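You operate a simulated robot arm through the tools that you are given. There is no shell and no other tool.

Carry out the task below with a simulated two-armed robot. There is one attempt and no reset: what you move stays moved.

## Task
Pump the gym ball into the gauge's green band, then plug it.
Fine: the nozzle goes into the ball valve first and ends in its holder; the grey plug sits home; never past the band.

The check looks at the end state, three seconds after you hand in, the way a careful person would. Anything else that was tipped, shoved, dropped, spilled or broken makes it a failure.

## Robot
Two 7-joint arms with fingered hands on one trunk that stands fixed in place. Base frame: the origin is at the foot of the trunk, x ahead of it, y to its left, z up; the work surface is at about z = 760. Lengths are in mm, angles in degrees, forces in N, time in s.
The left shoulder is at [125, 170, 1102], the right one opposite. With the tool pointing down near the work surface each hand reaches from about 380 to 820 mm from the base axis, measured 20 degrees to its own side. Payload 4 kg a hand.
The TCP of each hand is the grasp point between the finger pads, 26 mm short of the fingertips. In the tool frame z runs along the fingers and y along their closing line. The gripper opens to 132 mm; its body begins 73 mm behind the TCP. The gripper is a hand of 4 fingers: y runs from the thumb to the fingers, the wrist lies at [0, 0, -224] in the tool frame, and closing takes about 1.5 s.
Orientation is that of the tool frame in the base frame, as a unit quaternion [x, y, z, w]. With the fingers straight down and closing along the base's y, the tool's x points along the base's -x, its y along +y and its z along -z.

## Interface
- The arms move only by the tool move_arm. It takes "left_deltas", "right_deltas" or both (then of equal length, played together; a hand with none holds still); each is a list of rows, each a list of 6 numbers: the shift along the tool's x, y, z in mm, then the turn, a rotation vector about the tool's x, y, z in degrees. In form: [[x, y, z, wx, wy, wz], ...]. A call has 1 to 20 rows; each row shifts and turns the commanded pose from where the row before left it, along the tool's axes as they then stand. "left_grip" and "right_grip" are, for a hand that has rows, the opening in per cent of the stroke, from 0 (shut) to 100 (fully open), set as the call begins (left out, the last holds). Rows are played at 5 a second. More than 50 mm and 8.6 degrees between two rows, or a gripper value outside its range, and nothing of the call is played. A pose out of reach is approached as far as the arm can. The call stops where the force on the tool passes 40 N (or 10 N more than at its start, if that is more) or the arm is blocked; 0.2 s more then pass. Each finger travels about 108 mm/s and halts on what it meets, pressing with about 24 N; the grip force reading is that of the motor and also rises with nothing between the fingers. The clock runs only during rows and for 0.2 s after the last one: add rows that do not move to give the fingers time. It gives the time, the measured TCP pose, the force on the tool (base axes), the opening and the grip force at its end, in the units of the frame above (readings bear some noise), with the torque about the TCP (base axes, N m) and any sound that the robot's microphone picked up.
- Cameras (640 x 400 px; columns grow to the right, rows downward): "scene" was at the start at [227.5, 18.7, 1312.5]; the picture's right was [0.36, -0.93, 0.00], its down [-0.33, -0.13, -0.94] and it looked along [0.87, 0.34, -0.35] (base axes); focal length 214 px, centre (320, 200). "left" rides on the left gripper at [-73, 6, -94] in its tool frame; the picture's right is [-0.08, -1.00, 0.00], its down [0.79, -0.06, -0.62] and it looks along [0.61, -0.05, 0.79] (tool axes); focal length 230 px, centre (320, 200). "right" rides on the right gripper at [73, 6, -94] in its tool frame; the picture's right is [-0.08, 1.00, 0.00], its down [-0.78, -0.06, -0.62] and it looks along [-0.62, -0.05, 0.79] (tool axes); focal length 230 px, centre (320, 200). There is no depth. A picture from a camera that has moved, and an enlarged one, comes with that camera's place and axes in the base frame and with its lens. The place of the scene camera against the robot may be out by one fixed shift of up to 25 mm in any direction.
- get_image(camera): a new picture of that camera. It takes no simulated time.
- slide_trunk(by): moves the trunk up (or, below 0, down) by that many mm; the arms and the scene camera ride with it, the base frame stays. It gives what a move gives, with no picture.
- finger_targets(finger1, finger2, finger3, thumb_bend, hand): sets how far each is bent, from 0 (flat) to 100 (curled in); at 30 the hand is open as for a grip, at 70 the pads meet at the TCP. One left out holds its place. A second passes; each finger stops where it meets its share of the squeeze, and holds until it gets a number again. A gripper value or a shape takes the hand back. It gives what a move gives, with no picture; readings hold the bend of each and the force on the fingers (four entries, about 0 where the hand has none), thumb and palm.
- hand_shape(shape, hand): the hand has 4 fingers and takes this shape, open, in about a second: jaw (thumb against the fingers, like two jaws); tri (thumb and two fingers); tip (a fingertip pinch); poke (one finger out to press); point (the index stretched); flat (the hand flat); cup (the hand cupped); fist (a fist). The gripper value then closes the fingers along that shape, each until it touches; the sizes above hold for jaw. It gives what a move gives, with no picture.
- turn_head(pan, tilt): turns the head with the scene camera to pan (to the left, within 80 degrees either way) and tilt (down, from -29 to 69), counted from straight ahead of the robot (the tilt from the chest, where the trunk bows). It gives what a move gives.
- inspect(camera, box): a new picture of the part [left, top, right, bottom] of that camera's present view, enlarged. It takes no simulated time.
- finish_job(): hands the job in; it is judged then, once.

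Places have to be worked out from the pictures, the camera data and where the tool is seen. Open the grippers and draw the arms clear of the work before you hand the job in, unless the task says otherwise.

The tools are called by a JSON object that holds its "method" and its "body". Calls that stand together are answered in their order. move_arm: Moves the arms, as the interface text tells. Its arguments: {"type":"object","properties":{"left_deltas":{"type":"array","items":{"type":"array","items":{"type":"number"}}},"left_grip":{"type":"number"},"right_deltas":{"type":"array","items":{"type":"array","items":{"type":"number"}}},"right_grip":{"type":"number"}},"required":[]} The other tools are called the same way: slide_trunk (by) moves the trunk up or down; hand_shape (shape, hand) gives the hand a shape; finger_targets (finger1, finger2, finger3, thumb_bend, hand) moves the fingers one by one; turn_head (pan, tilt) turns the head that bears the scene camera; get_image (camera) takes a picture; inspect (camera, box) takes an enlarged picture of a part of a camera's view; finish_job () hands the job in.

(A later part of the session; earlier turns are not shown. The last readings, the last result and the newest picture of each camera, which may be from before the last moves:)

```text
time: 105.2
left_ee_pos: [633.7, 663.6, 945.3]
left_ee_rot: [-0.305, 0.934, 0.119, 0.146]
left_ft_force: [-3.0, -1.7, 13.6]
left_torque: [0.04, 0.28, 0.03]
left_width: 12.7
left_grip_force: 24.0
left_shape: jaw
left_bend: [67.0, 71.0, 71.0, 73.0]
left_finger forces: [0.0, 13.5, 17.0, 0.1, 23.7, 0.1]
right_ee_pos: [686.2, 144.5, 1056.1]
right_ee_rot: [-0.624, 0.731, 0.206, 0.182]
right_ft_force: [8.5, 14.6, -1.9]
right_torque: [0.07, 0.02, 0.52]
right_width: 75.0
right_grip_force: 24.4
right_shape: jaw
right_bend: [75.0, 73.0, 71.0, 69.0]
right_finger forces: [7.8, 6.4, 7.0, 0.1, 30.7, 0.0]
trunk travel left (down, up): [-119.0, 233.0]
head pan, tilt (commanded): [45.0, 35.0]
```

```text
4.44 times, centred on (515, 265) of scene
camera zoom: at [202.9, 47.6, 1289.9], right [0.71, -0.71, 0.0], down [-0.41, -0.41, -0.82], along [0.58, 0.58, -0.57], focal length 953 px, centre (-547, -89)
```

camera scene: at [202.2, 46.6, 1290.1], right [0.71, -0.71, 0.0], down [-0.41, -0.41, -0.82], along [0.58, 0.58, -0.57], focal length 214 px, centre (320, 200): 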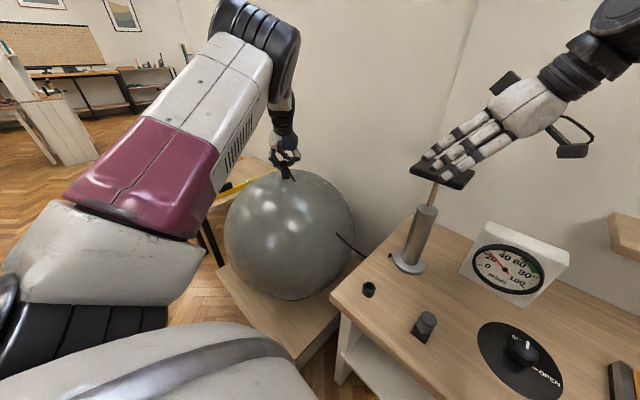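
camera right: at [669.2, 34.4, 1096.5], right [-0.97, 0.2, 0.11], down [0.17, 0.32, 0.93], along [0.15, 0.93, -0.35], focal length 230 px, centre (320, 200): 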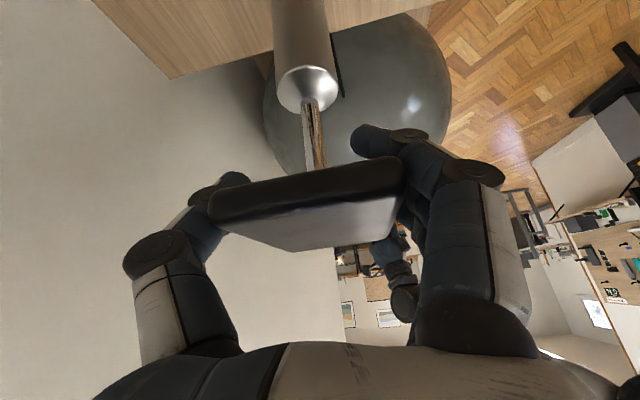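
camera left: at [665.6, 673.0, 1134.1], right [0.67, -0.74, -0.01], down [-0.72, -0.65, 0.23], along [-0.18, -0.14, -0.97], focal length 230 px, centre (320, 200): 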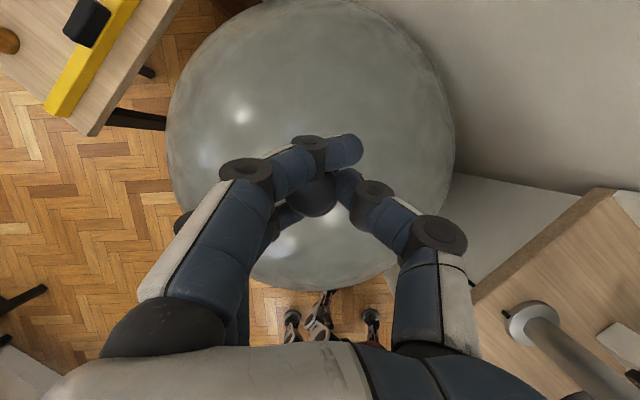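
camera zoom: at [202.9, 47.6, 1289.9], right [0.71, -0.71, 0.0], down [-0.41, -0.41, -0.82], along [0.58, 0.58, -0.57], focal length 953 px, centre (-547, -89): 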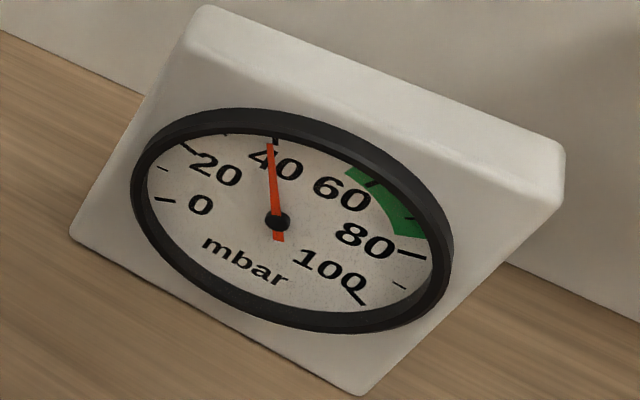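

Now ~40 mbar; +7.5 per stroke as predicted. Next down-up stroke takes it to ~47; I do one plus the following down-stroke to ~55 and check.

{"method": "move_arm", "body": {"right_deltas": [[4.2, -0.6, 6.8, 0, 0, 0], [4.2, -0.6, 6.8, 0, 0, 0], [4.2, -0.6, 6.8, 0, 0, 0], [4.2, -0.6, 6.8, 0, 0, 0], [4.2, -0.6, 6.8, 0, 0, 0], [4.2, -0.6, 6.8, 0, 0, 0], [0, 0, 0, 0, 0, 0], [-4.2, 0.6, -6.8, 0, 0, 0], [-4.2, 0.6, -6.8, 0, 0, 0], [-4.2, 0.6, -6.8, 0, 0, 0], [-4.2, 0.6, -6.8, 0, 0, 0], [-4.2, 0.6, -6.8, 0, 0, 0], [-4.2, 0.6, -6.8, 0, 0, 0], [4.2, -0.6, 6.8, 0, 0, 0], [4.2, -0.6, 6.8, 0, 0, 0], [4.2, -0.6, 6.8, 0, 0, 0], [4.2, -0.6, 6.8, 0, 0, 0], [4.2, -0.6, 6.8, 0, 0, 0], [4.2, -0.6, 6.8, 0, 0, 0], [0, 0, 0, 0, 0, 0]]}}

{"method": "inspect", "body": {"camera": "scene", "box": [470, 220, 560, 310]}}

{"method": "get_image", "body": {"camera": "scene"}}

```text
time: 109.4
left_ee_pos: [632.8, 662.9, 946.2]
left_ee_rot: [-0.305, 0.934, 0.119, 0.146]
left_ft_force: [-2.2, -1.1, 12.0]
left_torque: [0.08, 0.2, -0.02]
left_width: 12.4
left_grip_force: 24.0
left_shape: jaw
left_bend: [67.0, 71.0, 71.0, 73.0]
left_finger forces: [0.0, 13.4, 15.8, 0.0, 23.2, 0.0]
right_ee_pos: [687.5, 144.7, 1007.2]
right_ee_rot: [-0.625, 0.731, 0.206, 0.182]
right_ft_force: [9.9, 11.2, 0.7]
right_torque: [0.06, -0.08, 0.52]
right_width: 74.9
right_grip_force: 24.1
right_shape: jaw
right_bend: [75.0, 73.0, 71.0, 69.0]
right_finger forces: [7.8, 6.3, 6.9, 0.1, 30.8, 0.0]
trunk travel left (down, up): [-119.0, 233.0]
head pan, tilt (commanded): [45.0, 35.0]
```

```text
4.44 times, centred on (515, 265) of scene
camera zoom: at [202.9, 47.4, 1289.9], right [0.71, -0.71, 0.0], down [-0.41, -0.41, -0.82], along [0.58, 0.58, -0.57], focal length 953 px, centre (-547, -89)
```

zoom: 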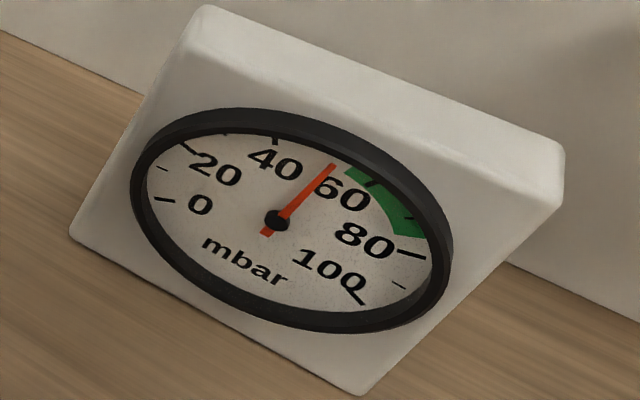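

```text
taken
camera scene: at [202.9, 47.4, 1289.9], right [0.71, -0.71, 0.0], down [-0.41, -0.41, -0.82], along [0.58, 0.58, -0.57], focal length 214 px, centre (320, 200)
```

scene: 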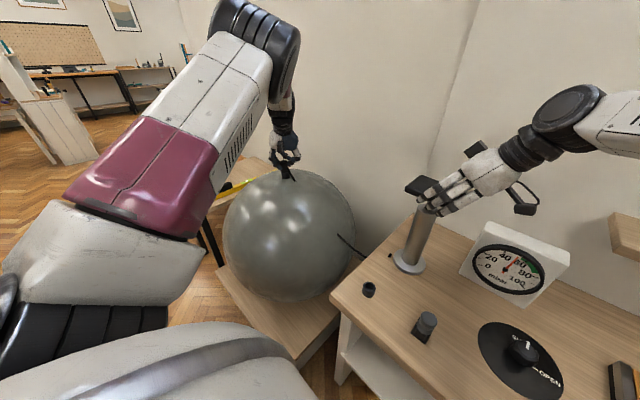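

The needle is just short of the green band (~52). I do one more full stroke (up, then down) and check.

{"method": "move_arm", "body": {"right_deltas": [[-4.2, 0.6, -6.8, 0, 0, 0], [-4.2, 0.6, -6.8, 0, 0, 0], [-4.2, 0.6, -6.8, 0, 0, 0], [-4.2, 0.6, -6.8, 0, 0, 0], [-4.2, 0.6, -6.8, 0, 0, 0], [-4.2, 0.6, -6.8, 0, 0, 0], [0, 0, 0, 0, 0, 0], [4.2, -0.6, 6.8, 0, 0, 0], [4.2, -0.6, 6.8, 0, 0, 0], [4.2, -0.6, 6.8, 0, 0, 0], [4.2, -0.6, 6.8, 0, 0, 0], [4.2, -0.6, 6.8, 0, 0, 0], [4.2, -0.6, 6.8, 0, 0, 0], [0, 0, 0, 0, 0, 0]]}}

{"method": "inspect", "body": {"camera": "scene", "box": [470, 220, 560, 310]}}

```text
time: 112.4
left_ee_pos: [633.5, 663.3, 946.5]
left_ee_rot: [-0.306, 0.933, 0.119, 0.145]
left_ft_force: [-2.5, 0.2, 10.5]
left_torque: [0.11, 0.26, 0.05]
left_width: 12.6
left_grip_force: 23.7
left_shape: jaw
left_bend: [67.0, 71.0, 71.0, 73.0]
left_finger forces: [0.0, 13.6, 16.5, 0.0, 22.6, 0.1]
right_ee_pos: [686.7, 144.6, 1009.1]
right_ee_rot: [-0.624, 0.731, 0.205, 0.183]
right_ft_force: [13.7, 5.3, 0.5]
right_torque: [0.05, -0.14, 0.55]
right_width: 75.1
right_grip_force: 23.7
right_shape: jaw
right_bend: [75.0, 73.0, 71.0, 69.0]
right_finger forces: [7.0, 5.8, 6.2, 0.0, 33.6, 0.0]
trunk travel left (down, up): [-119.0, 233.0]
head pan, tilt (commanded): [45.0, 35.0]
```

```text
4.44 times, centred on (515, 265) of scene
camera zoom: at [203.4, 46.9, 1289.8], right [0.71, -0.71, 0.0], down [-0.41, -0.41, -0.82], along [0.58, 0.58, -0.57], focal length 953 px, centre (-547, -89)
```

zoom: 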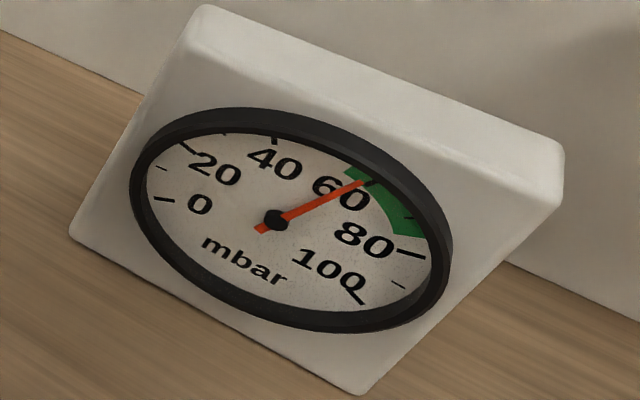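

Exactly at the 60 tick — inside the green. To sit near the middle with some margin, I add most of one more stroke (up 48, down 42 → ~66).

{"method": "move_arm", "body": {"right_deltas": [[-4.2, 0.6, -6.8, 0, 0, 0], [-4.2, 0.6, -6.8, 0, 0, 0], [-4.2, 0.6, -6.8, 0, 0, 0], [-4.2, 0.6, -6.8, 0, 0, 0], [-4.2, 0.6, -6.8, 0, 0, 0], [-4.2, 0.6, -6.8, 0, 0, 0], [0, 0, 0, 0, 0, 0], [4.2, -0.6, 6.8, 0, 0, 0], [4.2, -0.6, 6.8, 0, 0, 0], [4.2, -0.6, 6.8, 0, 0, 0], [4.2, -0.6, 6.8, 0, 0, 0], [4.2, -0.6, 6.8, 0, 0, 0], [0, 0, 0, 0, 0, 0]]}}

{"method": "inspect", "body": {"camera": "scene", "box": [470, 220, 560, 310]}}

```text
time: 115.2
left_ee_pos: [632.0, 662.6, 946.2]
left_ee_rot: [-0.305, 0.934, 0.119, 0.146]
left_ft_force: [-0.3, 0.9, 7.2]
left_torque: [0.07, 0.12, -0.03]
left_width: 12.5
left_grip_force: 23.9
left_shape: jaw
left_bend: [67.0, 71.0, 71.0, 73.0]
left_finger forces: [0.0, 13.3, 14.4, 0.0, 22.4, 0.0]
right_ee_pos: [687.0, 144.9, 1016.2]
right_ee_rot: [-0.625, 0.731, 0.206, 0.181]
right_ft_force: [1.6, 1.0, 0.6]
right_torque: [0.04, -0.11, 0.48]
right_width: 75.1
right_grip_force: 23.7
right_shape: jaw
right_bend: [75.0, 73.0, 71.0, 69.0]
right_finger forces: [9.2, 7.5, 7.9, 0.0, 27.9, 0.0]
trunk travel left (down, up): [-119.0, 233.0]
head pan, tilt (commanded): [45.0, 35.0]
```

```text
4.44 times, centred on (515, 265) of scene
camera zoom: at [202.7, 46.7, 1289.9], right [0.71, -0.71, 0.0], down [-0.41, -0.41, -0.82], along [0.58, 0.58, -0.57], focal length 953 px, centre (-547, -89)
```

zoom: 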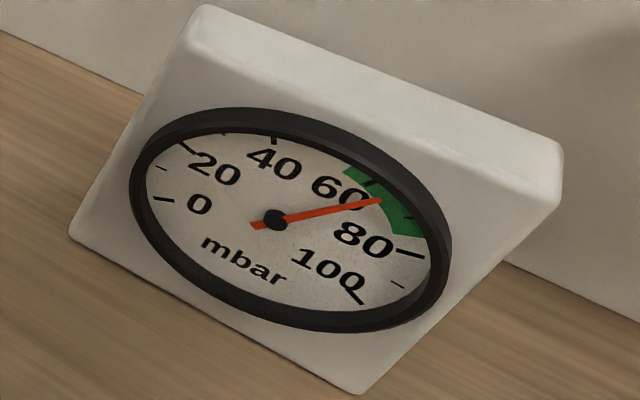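

Needle at ~66, mid-green. I leave the handle here, open the right hand and lift it away straight up.

{"method": "move_arm", "body": {"right_deltas": [[0, 0, 0, 0, 0, 0], [0, 0, 0, 0, 0, 0], [0, 0, 0, 0, 0, 0], [0, 0, 0, 0, 0, 0], [0, 0, 0, 0, 0, 0], [0, 0, 0, 0, 0, 0], [0, 0, 0, 0, 0, 0]], "right_grip": 100}}

{"method": "get_image", "body": {"camera": "right"}}

{"method": "inspect", "body": {"camera": "scene", "box": [360, 100, 600, 320]}}

```text
time: 116.8
left_ee_pos: [632.4, 661.5, 946.4]
left_ee_rot: [-0.305, 0.933, 0.118, 0.147]
left_ft_force: [-2.2, -0.3, 4.4]
left_torque: [0.02, 0.15, 0.0]
left_width: 12.3
left_grip_force: 24.0
left_shape: jaw
left_bend: [67.0, 71.0, 71.0, 73.0]
left_finger forces: [0.0, 13.0, 14.9, 0.1, 21.8, 0.1]
right_ee_pos: [686.7, 144.4, 1014.8]
right_ee_rot: [-0.624, 0.731, 0.206, 0.183]
right_ft_force: [0.0, -0.3, 0.9]
right_torque: [-0.02, 0.01, 0.01]
right_width: 132.0
right_grip_force: 0.0
right_shape: jaw
right_bend: [30.0, 30.0, 30.0, 30.0]
right_finger forces: [0.0, 0.0, 0.0, 0.0, 0.4, 0.1]
trunk travel left (down, up): [-119.0, 233.0]
head pan, tilt (commanded): [45.0, 35.0]
```

```text
taken
camera right: at [669.4, 34.2, 1055.4], right [-0.97, 0.2, 0.11], down [0.17, 0.32, 0.93], along [0.15, 0.93, -0.35], focal length 230 px, centre (320, 200)
```

right: 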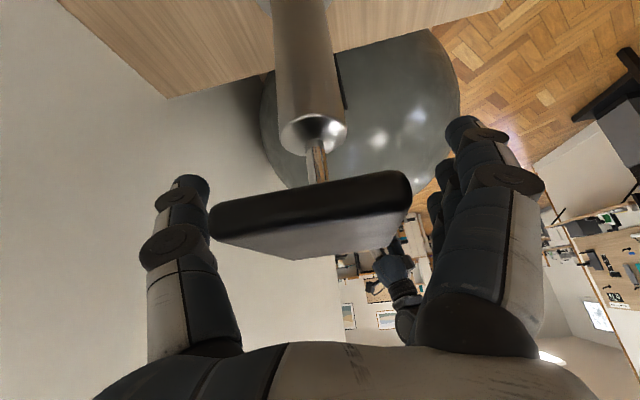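

```text
1.82 times, centred on (480, 210) of scene
camera zoom: at [202.5, 46.8, 1290.0], right [0.71, -0.71, 0.0], down [-0.41, -0.41, -0.82], along [0.58, 0.58, -0.57], focal length 390 px, centre (29, 182)
```

zoom: 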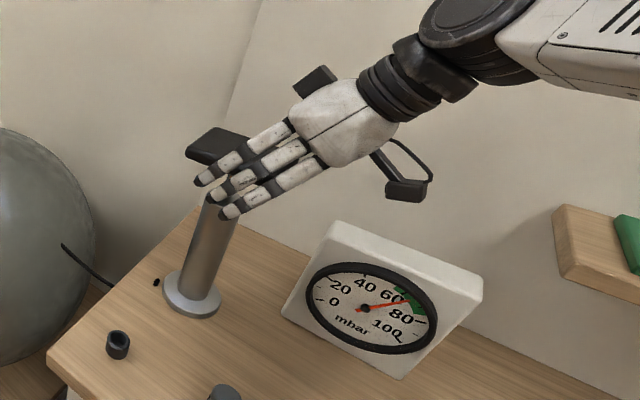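

The hand is free and the handle stays. I lift clear and retire the right arm to its own side.

{"method": "move_arm", "body": {"right_deltas": [[-19.3, 2.8, -31.2, 0, 0, 0], [-19.3, 2.8, -31.2, 0, 0, 0], [-19.3, 2.8, -31.2, 0, 0, 0], [28, 12.3, -28, 0, 0, 0], [28, 12.3, -28, 0, 0, 0], [28, 12.3, -28, 0, 0, 0], [28, 12.3, -28, 0, 0, 0], [28, 12.3, -28, 0, 0, 0], [28, 12.3, -28, 0, 0, 0], [0, 0, 0, 0, 0, 0]]}}

{"method": "get_image", "body": {"camera": "scene"}}

{"method": "inspect", "body": {"camera": "scene", "box": [470, 220, 560, 310]}}

```text
time: 119.0
left_ee_pos: [632.6, 662.2, 947.0]
left_ee_rot: [-0.305, 0.934, 0.118, 0.145]
left_ft_force: [-3.1, 0.2, 4.5]
left_torque: [0.04, 0.14, 0.01]
left_width: 12.2
left_grip_force: 23.9
left_shape: jaw
left_bend: [67.0, 71.0, 70.0, 73.0]
left_finger forces: [0.0, 12.6, 16.5, 0.1, 21.2, 0.0]
right_ee_pos: [585.2, -77.4, 1187.2]
right_ee_rot: [-0.625, 0.73, 0.207, 0.183]
right_ft_force: [-0.5, 0.7, -0.2]
right_torque: [0.02, -0.01, -0.04]
right_width: 131.9
right_grip_force: 0.2
right_shape: jaw
right_bend: [30.0, 30.0, 30.0, 30.0]
right_finger forces: [0.0, 0.0, 0.1, 0.0, 0.1, 0.0]
trunk travel left (down, up): [-119.0, 233.0]
head pan, tilt (commanded): [45.0, 35.0]
```

```text
taken
camera scene: at [202.2, 46.7, 1290.0], right [0.71, -0.71, 0.0], down [-0.41, -0.41, -0.82], along [0.58, 0.58, -0.57], focal length 214 px, centre (320, 200)
```

scene: 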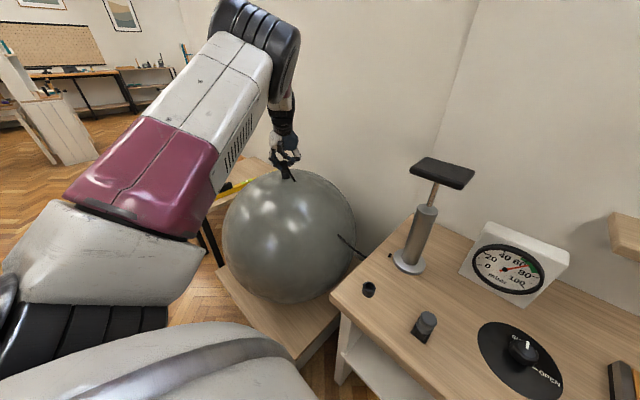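

```text
4.44 times, centred on (515, 265) of scene
camera zoom: at [202.2, 46.7, 1290.0], right [0.71, -0.71, 0.0], down [-0.41, -0.41, -0.82], along [0.58, 0.58, -0.57], focal length 953 px, centre (-547, -89)
```

zoom: 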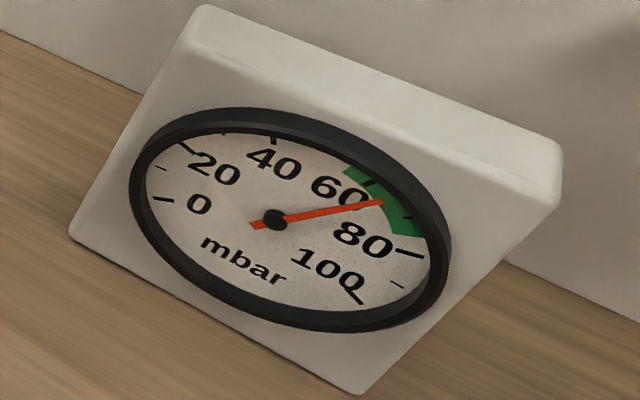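

The handle has risen back by itself and the gauge holds ~66, mid-band. Now the swap. I first turn the head to pan 10 so it's out of the left arm's way and sees both the holder and the valve.

{"method": "turn_head", "body": {"pan": 10, "tilt": 38}}

{"method": "get_image", "body": {"camera": "scene"}}

{"method": "get_image", "body": {"camera": "right"}}

```text
time: 120.0
left_ee_pos: [631.3, 662.7, 947.4]
left_ee_rot: [-0.306, 0.933, 0.119, 0.146]
left_ft_force: [-2.8, -0.9, 3.9]
left_torque: [0.02, 0.18, -0.01]
left_width: 12.2
left_grip_force: 23.5
left_shape: jaw
left_bend: [67.0, 71.0, 70.0, 73.0]
left_finger forces: [0.1, 12.7, 16.7, 0.0, 21.4, 0.0]
right_ee_pos: [586.2, -76.4, 1186.1]
right_ee_rot: [-0.624, 0.731, 0.206, 0.183]
right_ft_force: [-0.6, 0.3, 0.8]
right_torque: [0.02, 0.0, 0.02]
right_width: 131.7
right_grip_force: 0.1
right_shape: jaw
right_bend: [30.0, 30.0, 30.0, 30.0]
right_finger forces: [0.0, 0.1, 0.0, 0.1, 0.1, 0.1]
trunk travel left (down, up): [-119.0, 233.0]
head pan, tilt (commanded): [10.0, 38.0]
```

```text
taken
camera scene: at [225.1, -0.4, 1285.4], right [0.17, -0.98, 0.0], down [-0.61, -0.11, -0.79], along [0.78, 0.14, -0.62], focal length 214 px, centre (320, 200)
```

scene: 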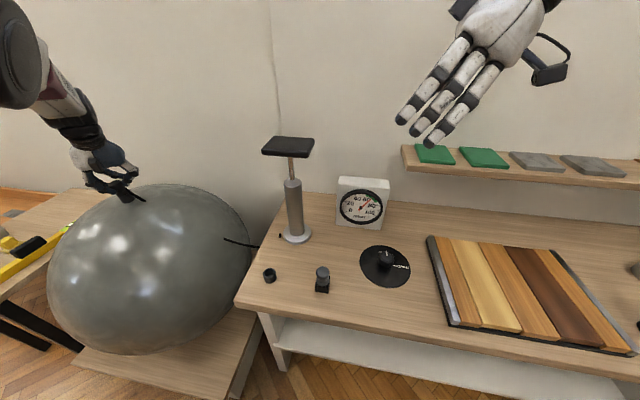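

```text
taken
camera right: at [567.7, -187.6, 1226.7], right [-0.97, 0.2, 0.11], down [0.17, 0.32, 0.93], along [0.15, 0.93, -0.35], focal length 230 px, centre (320, 200)
```

right: 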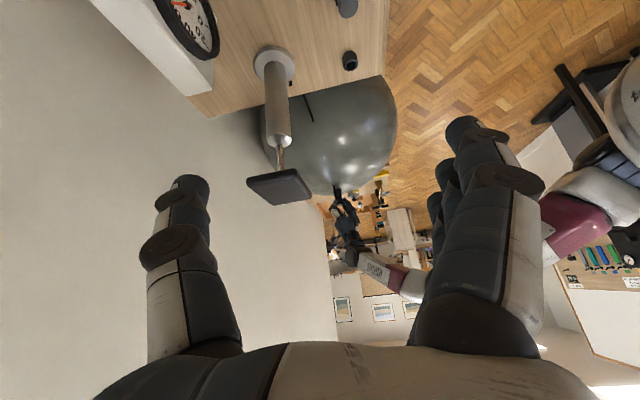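

Both views cover holder and plug well. Before removing the nozzle I fix the holder's and plug's exact places with zooms from both cameras.

{"method": "inspect", "body": {"camera": "scene", "box": [250, 255, 350, 305]}}

{"method": "inspect", "body": {"camera": "right", "box": [310, 0, 390, 80]}}

```text
6.40 times, centred on (300, 280) of scene
camera zoom: at [225.1, -0.4, 1285.4], right [0.17, -0.98, 0.0], down [-0.61, -0.11, -0.79], along [0.78, 0.14, -0.62], focal length 1373 px, centre (448, -312)
```

zoom: 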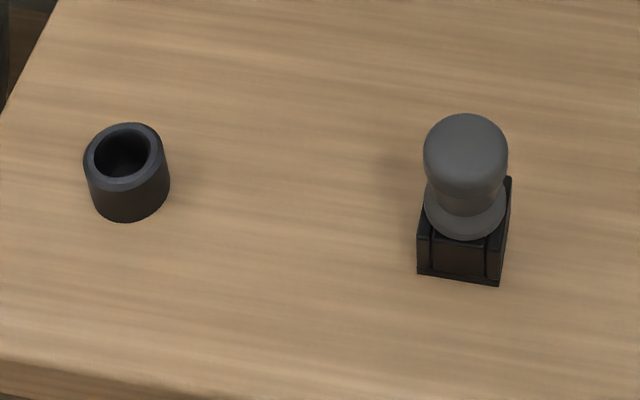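

```text
5.00 times, centred on (350, 40) of right
camera zoom: at [567.7, -187.6, 1226.7], right [-0.97, 0.2, 0.11], down [0.17, 0.32, 0.93], along [0.15, 0.93, -0.35], focal length 1150 px, centre (170, 1000)
```

zoom: 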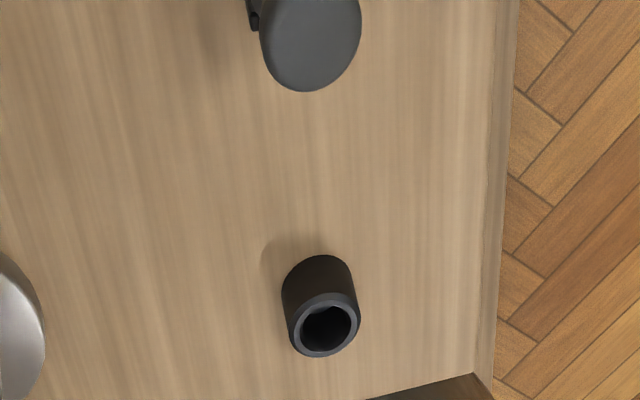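

{"method": "inspect", "body": {"camera": "right", "box": [300, 0, 390, 40]}}

{"method": "inspect", "body": {"camera": "scene", "box": [306, 260, 340, 300]}}

```text
7.11 times, centred on (345, 20) of right
camera zoom: at [567.7, -187.6, 1226.7], right [-0.97, 0.2, 0.11], down [0.17, 0.32, 0.93], along [0.15, 0.93, -0.35], focal length 1636 px, centre (142, 1480)
```

zoom: 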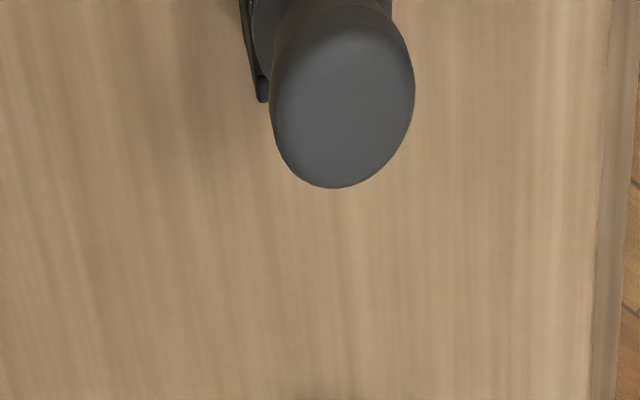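

```text
10.00 times, centred on (323, 280) of scene
camera zoom: at [225.1, -0.4, 1285.4], right [0.17, -0.98, 0.0], down [-0.61, -0.11, -0.79], along [0.78, 0.14, -0.62], focal length 2145 px, centre (290, -600)
```

zoom: 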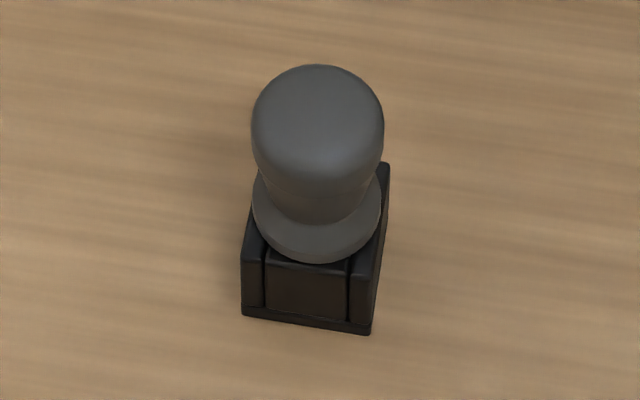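

The plug head's top centre is at (525, 58, 820), radius 16, same size as the nozzle head; the holder ring axis is (525.7, 199). Now I pull the nozzle out and carry it to just above its holder in one go.

{"method": "move_arm", "body": {"left_deltas": [[-10.2, 3.9, -27.9, 0, 0, 0], [-10.2, 3.9, -27.9, 0, 0, 0], [32.6, -26.6, -6.3, 0, 0, 0], [32.6, -26.6, -6.3, 0, 0, 0], [32.6, -26.6, -6.3, 0, 0, 0], [32.6, -26.6, -6.3, 0, 0, 0], [32.6, -26.6, -6.3, 0, 0, 0], [32.6, -26.6, -6.3, 0, 0, 0], [32.6, -26.6, -6.3, 0, 0, 0], [0, 0, 0, 2.4, -0.92, 6.5], [0, 0, 0, 2.4, -0.92, 6.5], [0, 0, 0, 2.4, -0.92, 6.5], [0, 0, 0, 2.4, -0.92, 6.5], [0, 0, 0, 2.4, -0.92, 6.5], [11.7, -38.7, 4.6, 0, 0, 0], [11.7, -38.7, 4.6, 0, 0, 0], [11.7, -38.7, 4.6, 0, 0, 0], [11.7, -38.7, 4.6, 0, 0, 0], [11.7, -38.7, 4.6, 0, 0, 0], [0, 0, 0, 0, 0, 0]]}}

{"method": "get_image", "body": {"camera": "scene"}}

{"method": "get_image", "body": {"camera": "left"}}

{"method": "get_image", "body": {"camera": "right"}}

```text
time: 124.2
left_ee_pos: [524.0, 193.9, 876.0]
left_ee_rot: [-0.021, 0.983, 0.06, 0.171]
left_ft_force: [0.1, -0.6, -0.3]
left_torque: [-0.05, 0.04, 0.02]
left_width: 11.5
left_grip_force: 24.1
left_shape: jaw
left_bend: [67.0, 71.0, 70.0, 72.0]
left_finger forces: [0.1, 11.0, 11.4, 0.0, 19.7, 0.1]
right_ee_pos: [584.9, -76.4, 1186.1]
right_ee_rot: [-0.625, 0.731, 0.206, 0.182]
right_ft_force: [-0.3, 0.8, 0.4]
right_torque: [0.0, 0.01, -0.01]
right_width: 131.8
right_grip_force: 0.1
right_shape: jaw
right_bend: [30.0, 30.0, 30.0, 30.0]
right_finger forces: [0.1, 0.0, 0.0, 0.0, 0.0, 0.0]
trunk travel left (down, up): [-119.0, 233.0]
head pan, tilt (commanded): [10.0, 38.0]
```

```text
taken
camera scene: at [226.4, -7.4, 1285.0], right [0.09, -1.0, 0.0], down [-0.62, -0.06, -0.79], along [0.78, 0.07, -0.62], focal length 214 px, centre (320, 200)
```

scene: 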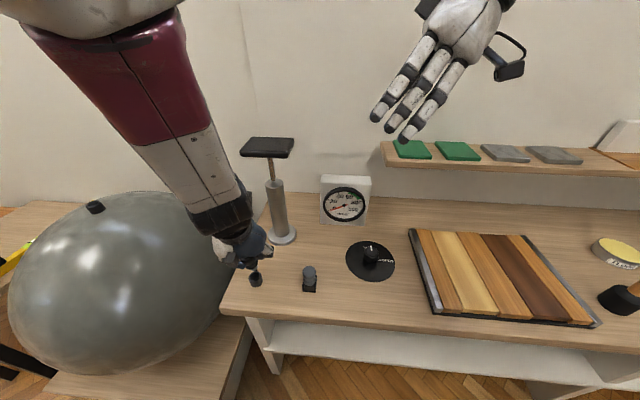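

```text
taken
camera left: at [560.6, 190.2, 988.9], right [0.13, -0.99, -0.09], down [-0.94, -0.15, 0.3], along [-0.31, 0.04, -0.95], focal length 230 px, centre (320, 200)
```

left: 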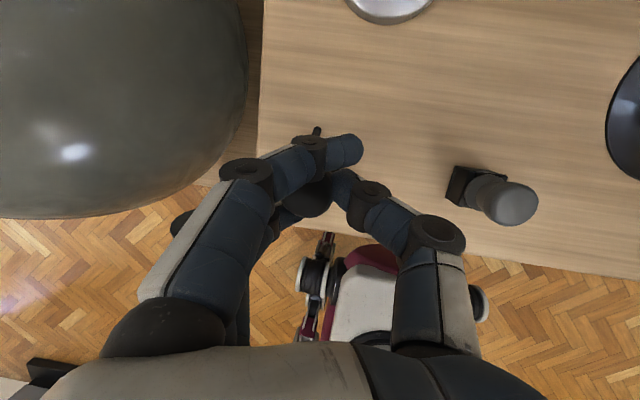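

```text
taken
camera right: at [568.2, -187.3, 1226.4], right [-0.97, 0.2, 0.11], down [0.18, 0.32, 0.93], along [0.15, 0.93, -0.35], focal length 230 px, centre (320, 200)
```

right: 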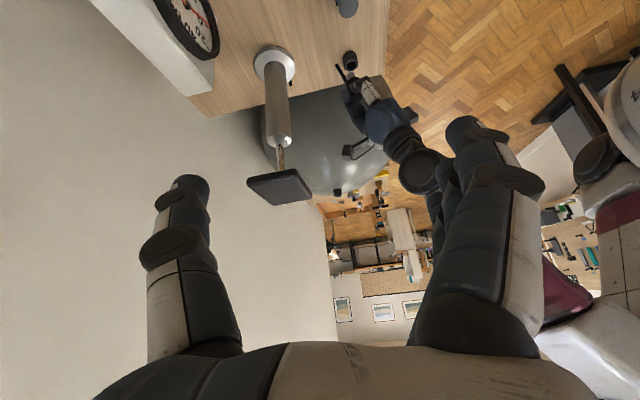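

The nozzle hangs just above its holder; pulling it out was smooth and there's no hiss reported. I zoom from both cameras to align.

{"method": "inspect", "body": {"camera": "scene", "box": [235, 250, 285, 295]}}

{"method": "inspect", "body": {"camera": "right", "box": [325, 40, 385, 110]}}

```text
8.89 times, centred on (260, 272) of scene
camera zoom: at [226.4, -7.4, 1285.0], right [0.09, -1.0, 0.0], down [-0.62, -0.06, -0.79], along [0.78, 0.07, -0.62], focal length 1906 px, centre (853, -444)
```

zoom: 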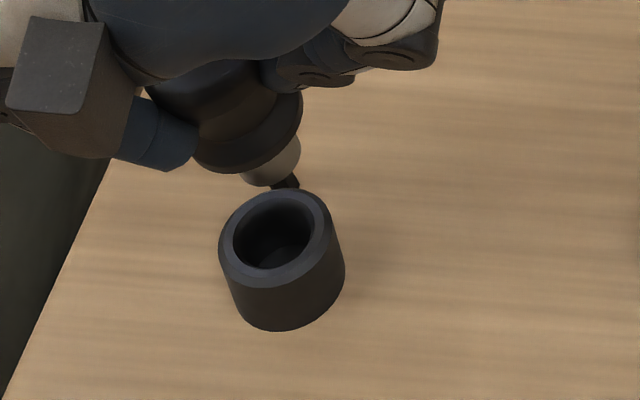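

```text
5.71 times, centred on (355, 75) of right
camera zoom: at [568.2, -187.3, 1226.4], right [-0.97, 0.2, 0.11], down [0.18, 0.32, 0.93], along [0.15, 0.93, -0.35], focal length 1315 px, centre (120, 914)
```

zoom: 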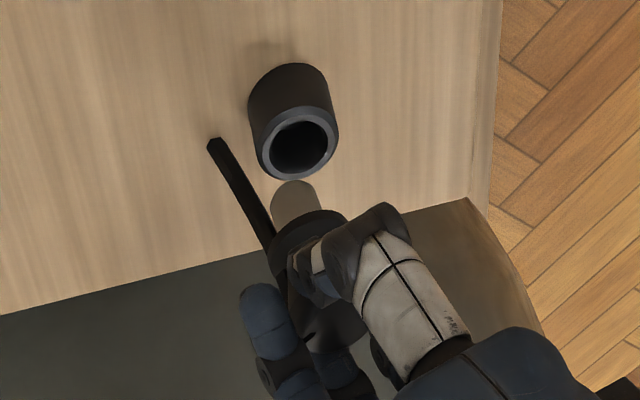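

Tip is at (531, 198.6, 807) against the ring axis (525.5, 199.3), leaning ~3° toward +x. I correct tilt and position in one step.

{"method": "move_arm", "body": {"left_deltas": [[2.0, 0.8, -0.6, -0.06, 2.98, 0.38], [0, 0, 0, 0, 0, 0], [0, 0, 0, 0, 0, 0]]}}

{"method": "inspect", "body": {"camera": "scene", "box": [235, 250, 285, 295]}}

{"method": "inspect", "body": {"camera": "right", "box": [325, 40, 385, 110]}}

```text
time: 125.0
left_ee_pos: [525.6, 192.8, 882.5]
left_ee_rot: [-0.035, 0.988, 0.037, 0.149]
left_ft_force: [0.4, -0.7, 0.0]
left_torque: [0.01, 0.02, 0.0]
left_width: 11.7
left_grip_force: 23.7
left_shape: jaw
left_bend: [67.0, 71.0, 70.0, 72.0]
left_finger forces: [0.1, 11.1, 11.3, 0.1, 19.7, 0.0]
right_ee_pos: [585.4, -76.1, 1186.6]
right_ee_rot: [-0.625, 0.731, 0.206, 0.183]
right_ft_force: [1.0, 0.0, -0.4]
right_torque: [0.0, -0.02, 0.01]
right_width: 131.6
right_grip_force: 0.0
right_shape: jaw
right_bend: [30.0, 30.0, 30.0, 30.0]
right_finger forces: [0.1, 0.1, 0.0, 0.0, 0.0, 0.1]
trunk travel left (down, up): [-119.0, 233.0]
head pan, tilt (commanded): [10.0, 38.0]
```

```text
8.89 times, centred on (260, 272) of scene
camera zoom: at [226.9, -8.2, 1286.2], right [0.08, -1.0, 0.0], down [-0.61, -0.05, -0.79], along [0.79, 0.06, -0.61], focal length 1906 px, centre (853, -444)
```

zoom: 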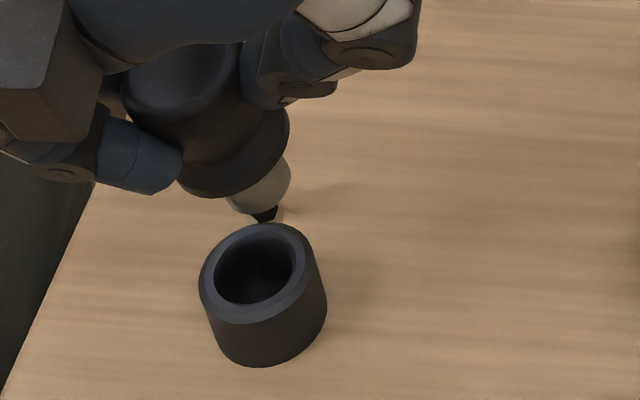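

```text
5.71 times, centred on (355, 75) of right
camera zoom: at [568.1, -187.1, 1226.9], right [-0.97, 0.2, 0.11], down [0.17, 0.32, 0.93], along [0.15, 0.93, -0.35], focal length 1315 px, centre (120, 914)
```

zoom: 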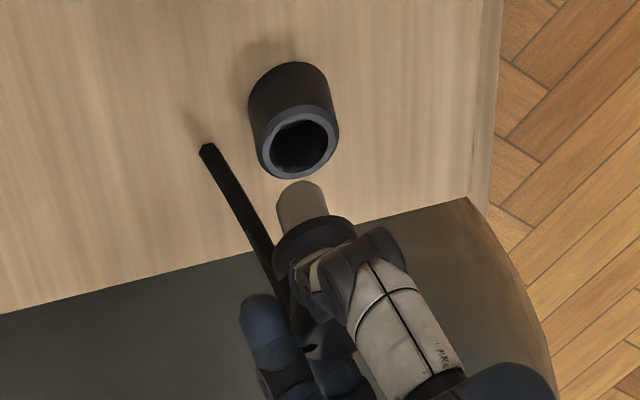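

The arm is at the edge of its reach at this height and deviates a little. I lower 14 mm, where it tracks well, then re-check (tip still above the ring).

{"method": "move_arm", "body": {"left_deltas": [[2.0, -0.8, 6.6, 0, 0, 0], [2.0, -0.8, 6.6, 0, 0, 0], [0, 0, 0, 0, 0, 0]]}}

{"method": "inspect", "body": {"camera": "scene", "box": [235, 250, 285, 295]}}

{"method": "inspect", "body": {"camera": "right", "box": [325, 40, 385, 110]}}

```text
time: 125.8
left_ee_pos: [524.1, 193.3, 868.9]
left_ee_rot: [-0.026, 0.987, 0.05, 0.152]
left_ft_force: [1.2, 0.2, -1.2]
left_torque: [0.0, 0.02, -0.04]
left_width: 11.6
left_grip_force: 23.8
left_shape: jaw
left_bend: [67.0, 71.0, 70.0, 72.0]
left_finger forces: [0.1, 11.0, 11.5, 0.0, 19.6, 0.0]
right_ee_pos: [586.4, -76.7, 1186.7]
right_ee_rot: [-0.624, 0.731, 0.206, 0.183]
right_ft_force: [0.3, -0.1, 0.0]
right_torque: [0.01, 0.01, 0.02]
right_width: 131.9
right_grip_force: 0.1
right_shape: jaw
right_bend: [30.0, 30.0, 30.0, 30.0]
right_finger forces: [0.0, 0.1, 0.0, 0.1, 0.0, 0.1]
trunk travel left (down, up): [-119.0, 233.0]
head pan, tilt (commanded): [10.0, 38.0]
```

```text
8.89 times, centred on (260, 272) of scene
camera zoom: at [225.3, -7.8, 1282.4], right [0.08, -1.0, 0.0], down [-0.64, -0.05, -0.77], along [0.76, 0.06, -0.64], focal length 1906 px, centre (853, -444)
```

zoom: 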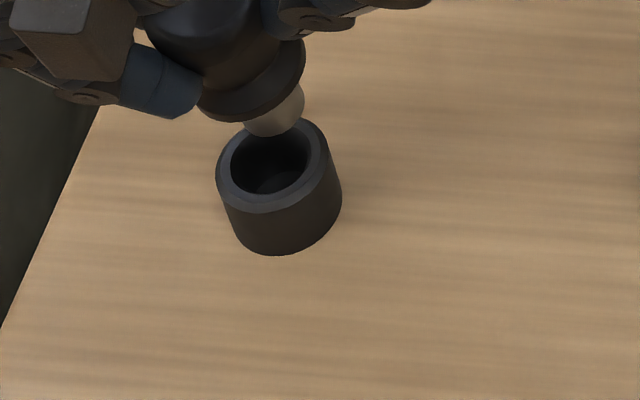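

```text
5.71 times, centred on (355, 75) of right
camera zoom: at [568.2, -187.1, 1226.6], right [-0.97, 0.2, 0.11], down [0.18, 0.32, 0.93], along [0.15, 0.93, -0.35], focal length 1315 px, centre (120, 914)
```

zoom: 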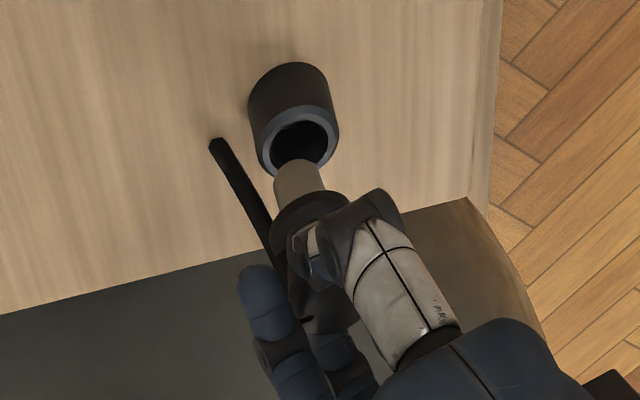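

Both views show the tip leaning ~3° (toward +x and −y); pivoting the hand by that brings the tip over the ring as well. I apply it and check.

{"method": "move_arm", "body": {"left_deltas": [[0, 0, 0, -2.97, 2.68, 1.2], [0, 0, 0, 0, 0, 0], [0, 0, 0, 0, 0, 0]]}}

{"method": "inspect", "body": {"camera": "scene", "box": [235, 250, 285, 295]}}

{"method": "inspect", "body": {"camera": "right", "box": [325, 40, 385, 110]}}

```text
time: 126.6
left_ee_pos: [524.1, 195.6, 867.8]
left_ee_rot: [-0.031, 0.99, 0.066, 0.124]
left_ft_force: [1.0, 0.1, -0.4]
left_torque: [0.0, -0.01, -0.02]
left_width: 11.5
left_grip_force: 24.0
left_shape: jaw
left_bend: [67.0, 71.0, 70.0, 72.0]
left_finger forces: [0.1, 11.1, 11.2, 0.0, 19.4, 0.0]
right_ee_pos: [585.5, -75.7, 1186.2]
right_ee_rot: [-0.624, 0.731, 0.207, 0.182]
right_ft_force: [-0.8, -1.0, -0.1]
right_torque: [-0.03, 0.0, 0.02]
right_width: 131.8
right_grip_force: 0.1
right_shape: jaw
right_bend: [30.0, 30.0, 30.0, 30.0]
right_finger forces: [0.0, 0.1, 0.0, 0.1, 0.1, 0.0]
trunk travel left (down, up): [-119.0, 233.0]
head pan, tilt (commanded): [10.0, 38.0]
```

```text
8.89 times, centred on (260, 272) of scene
camera zoom: at [225.3, -7.7, 1281.6], right [0.09, -1.0, 0.0], down [-0.65, -0.06, -0.76], along [0.76, 0.07, -0.65], focal length 1906 px, centre (853, -444)
```

zoom: 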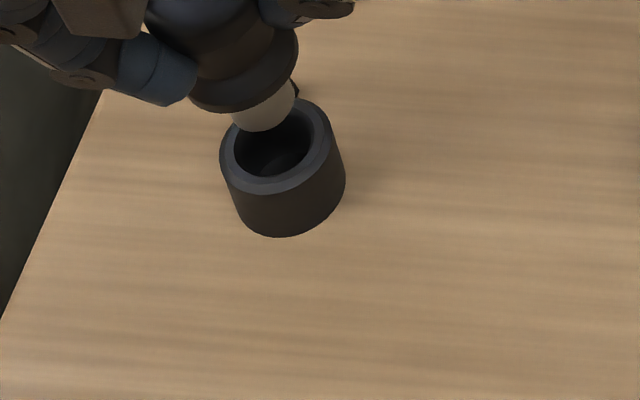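

```text
5.71 times, centred on (355, 75) of right
camera zoom: at [568.5, -187.1, 1226.4], right [-0.97, 0.2, 0.11], down [0.18, 0.32, 0.93], along [0.15, 0.93, -0.35], focal length 1315 px, centre (120, 914)
```

zoom: 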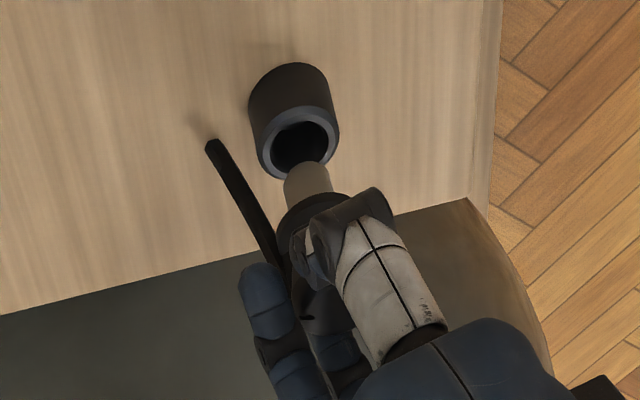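

Aligned within ~1–2 mm and vertical. I lower 26 mm and read the force.

{"method": "move_arm", "body": {"left_deltas": [[1.5, -0.56, 6.3, 0, 0, 0], [1.5, -0.56, 6.3, 0, 0, 0], [1.5, -0.56, 6.3, 0, 0, 0], [1.5, -0.56, 6.3, 0, 0, 0], [0, 0, 0, 0, 0, 0]]}}

{"method": "inspect", "body": {"camera": "scene", "box": [235, 250, 285, 295]}}

{"method": "inspect", "body": {"camera": "right", "box": [325, 40, 385, 110]}}

```text
time: 127.8
left_ee_pos: [525.3, 197.9, 843.4]
left_ee_rot: [-0.034, 0.989, 0.066, 0.125]
left_ft_force: [0.0, -2.8, -1.5]
left_torque: [-0.17, -0.02, -0.04]
left_width: 11.9
left_grip_force: 23.9
left_shape: jaw
left_bend: [67.0, 71.0, 70.0, 73.0]
left_finger forces: [0.0, 11.6, 12.0, 0.1, 22.9, 0.2]
right_ee_pos: [585.7, -77.5, 1185.9]
right_ee_rot: [-0.624, 0.731, 0.206, 0.182]
right_ft_force: [-0.4, 0.4, 0.0]
right_torque: [0.02, -0.02, 0.02]
right_width: 131.9
right_grip_force: 0.0
right_shape: jaw
right_bend: [30.0, 30.0, 30.0, 30.0]
right_finger forces: [0.1, 0.0, 0.0, 0.0, 0.0, 0.0]
trunk travel left (down, up): [-119.0, 233.0]
head pan, tilt (commanded): [10.0, 38.0]
```

```text
8.89 times, centred on (260, 272) of scene
camera zoom: at [225.5, -0.5, 1285.1], right [0.17, -0.98, 0.0], down [-0.61, -0.11, -0.79], along [0.78, 0.14, -0.62], focal length 1906 px, centre (853, -444)
```

zoom: 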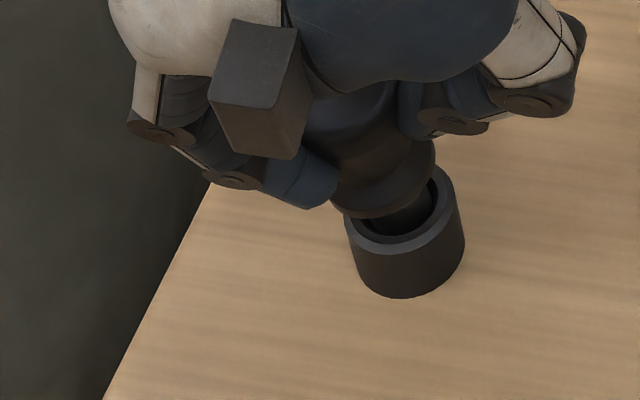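

```text
5.71 times, centred on (355, 75) of right
camera zoom: at [568.2, -187.5, 1226.1], right [-0.97, 0.2, 0.11], down [0.18, 0.32, 0.93], along [0.15, 0.93, -0.35], focal length 1315 px, centre (120, 914)
```

zoom: 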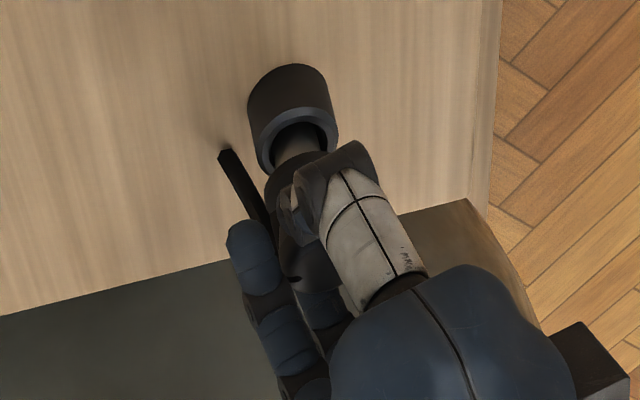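

It's entering the ring with only ~3 N sideways. I lower another 10 mm.

{"method": "move_arm", "body": {"left_deltas": [[1.2, -0.6, 4.8, 0, 0, 0], [1.2, -0.6, 4.8, 0, 0, 0], [0, 0, 0, 0, 0, 0]]}}

{"method": "inspect", "body": {"camera": "scene", "box": [235, 250, 285, 295]}}

{"method": "inspect", "body": {"camera": "right", "box": [325, 40, 385, 110]}}

```text
time: 128.6
left_ee_pos: [526.2, 198.6, 834.1]
left_ee_rot: [-0.034, 0.989, 0.067, 0.128]
left_ft_force: [-0.8, -10.6, 10.6]
left_torque: [-0.32, 0.1, -0.03]
left_width: 12.1
left_grip_force: 24.3
left_shape: jaw
left_bend: [67.0, 71.0, 71.0, 73.0]
left_finger forces: [0.0, 11.1, 13.4, 0.0, 30.8, 0.0]
right_ee_pos: [585.7, -77.6, 1187.2]
right_ee_rot: [-0.624, 0.731, 0.206, 0.183]
right_ft_force: [-0.5, 0.6, -0.5]
right_torque: [0.01, -0.02, 0.03]
right_width: 131.9
right_grip_force: 0.2
right_shape: jaw
right_bend: [30.0, 30.0, 30.0, 30.0]
right_finger forces: [0.0, 0.0, 0.0, 0.1, 0.0, 0.1]
trunk travel left (down, up): [-119.0, 233.0]
head pan, tilt (commanded): [10.0, 38.0]
```

```text
8.89 times, centred on (260, 272) of scene
camera zoom: at [224.8, -1.3, 1285.7], right [0.17, -0.98, 0.0], down [-0.61, -0.11, -0.79], along [0.78, 0.14, -0.61], focal length 1906 px, centre (853, -444)
```

zoom: 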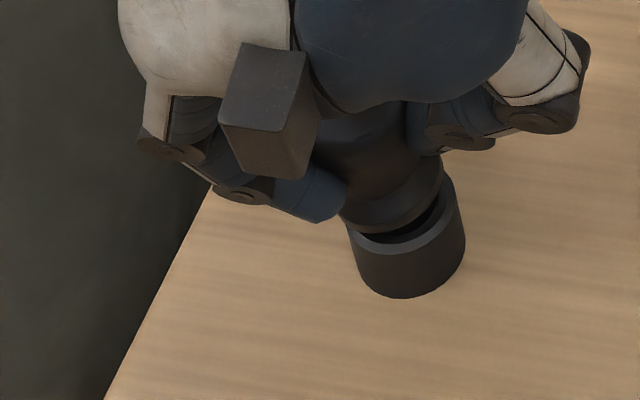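

```text
5.71 times, centred on (355, 75) of right
camera zoom: at [567.4, -188.3, 1227.3], right [-0.97, 0.2, 0.11], down [0.17, 0.32, 0.93], along [0.15, 0.93, -0.35], focal length 1315 px, centre (120, 914)
```

zoom: 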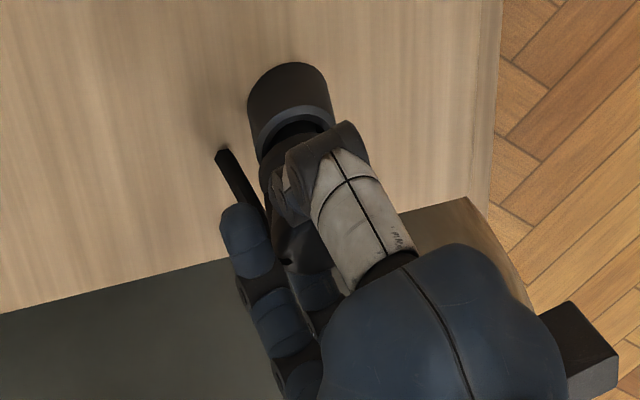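

It binds slightly against the +y wall (10 N). I shift 2.5 mm toward −y, then continue down 5 mm.

{"method": "move_arm", "body": {"left_deltas": [[0.1, -2.5, -0.4, 0, 0, 0], [0, 0, 0, 0, 0, 0], [0.6, -0.3, 2.4, 0, 0, 0], [0.6, -0.3, 2.4, 0, 0, 0], [0, 0, 0, 0, 0, 0]]}}

{"method": "inspect", "body": {"camera": "scene", "box": [235, 250, 285, 295]}}

{"method": "inspect", "body": {"camera": "right", "box": [325, 40, 385, 110]}}

```text
time: 129.8
left_ee_pos: [524.6, 196.3, 829.1]
left_ee_rot: [-0.036, 0.989, 0.068, 0.127]
left_ft_force: [-1.7, -10.1, 21.4]
left_torque: [-0.09, 0.1, 0.01]
left_width: 12.4
left_grip_force: 24.3
left_shape: jaw
left_bend: [67.0, 71.0, 71.0, 73.0]
left_finger forces: [0.1, 10.7, 14.3, 0.1, 32.4, 0.0]
right_ee_pos: [583.7, -78.0, 1187.7]
right_ee_rot: [-0.624, 0.731, 0.206, 0.184]
right_ft_force: [0.1, 0.4, -0.7]
right_torque: [0.0, 0.02, -0.02]
right_width: 131.9
right_grip_force: 0.1
right_shape: jaw
right_bend: [30.0, 30.0, 30.0, 30.0]
right_finger forces: [0.0, 0.1, 0.0, 0.1, 0.0, 0.0]
trunk travel left (down, up): [-119.0, 233.0]
head pan, tilt (commanded): [10.0, 38.0]
```

```text
8.89 times, centred on (260, 272) of scene
camera zoom: at [223.8, -1.7, 1286.0], right [0.17, -0.98, 0.0], down [-0.61, -0.11, -0.79], along [0.78, 0.14, -0.61], focal length 1906 px, centre (853, -444)
```

zoom: 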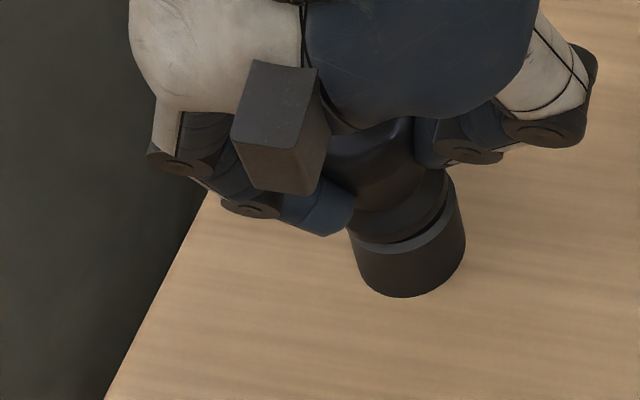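

```text
5.71 times, centred on (355, 75) of right
camera zoom: at [566.4, -188.7, 1227.7], right [-0.97, 0.2, 0.11], down [0.17, 0.32, 0.93], along [0.15, 0.93, -0.35], focal length 1315 px, centre (120, 914)
```

zoom: 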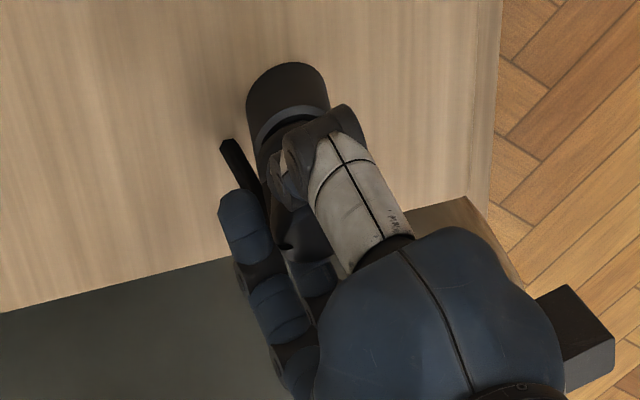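

Almost seated; the flange is a bit tilted (top toward +y). I move the hand 3 mm to −y with a 2° counter-tilt to relax it before letting go.

{"method": "move_arm", "body": {"left_deltas": [[0.0, -3.0, -0.5, 1.94, 0.16, -0.48], [0, 0, 0, 0, 0, 0], [0, 0, 0, 0, 0, 0]]}}

{"method": "inspect", "body": {"camera": "scene", "box": [235, 250, 285, 295]}}

```text
time: 130.6
left_ee_pos: [522.5, 193.6, 825.5]
left_ee_rot: [-0.023, 0.99, 0.065, 0.126]
left_ft_force: [6.0, -3.5, 36.6]
left_torque: [0.29, 0.06, 0.05]
left_width: 14.6
left_grip_force: 24.1
left_shape: jaw
left_bend: [67.0, 71.0, 71.0, 76.0]
left_finger forces: [0.0, 13.5, 15.2, 0.0, 32.6, 0.0]
right_ee_pos: [584.3, -78.0, 1188.2]
right_ee_rot: [-0.625, 0.73, 0.206, 0.183]
right_ft_force: [-1.0, 0.1, 0.6]
right_torque: [0.0, 0.01, 0.03]
right_width: 131.9
right_grip_force: 0.1
right_shape: jaw
right_bend: [30.0, 30.0, 30.0, 30.0]
right_finger forces: [0.0, 0.0, 0.1, 0.1, 0.0, 0.0]
trunk travel left (down, up): [-119.0, 233.0]
head pan, tilt (commanded): [10.0, 38.0]
```

```text
8.89 times, centred on (260, 272) of scene
camera zoom: at [223.5, -1.4, 1286.0], right [0.17, -0.98, 0.0], down [-0.6, -0.11, -0.79], along [0.78, 0.14, -0.61], focal length 1906 px, centre (853, -444)
```

zoom: 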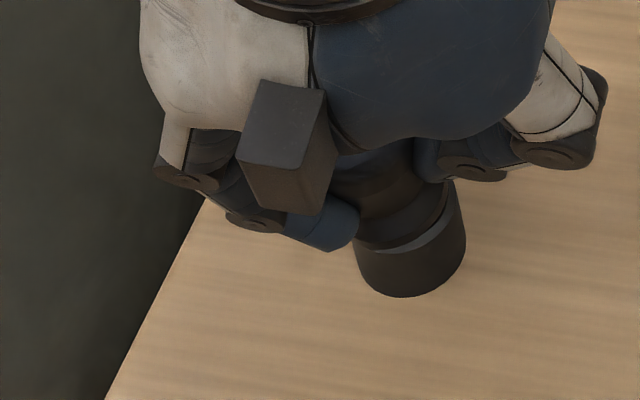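

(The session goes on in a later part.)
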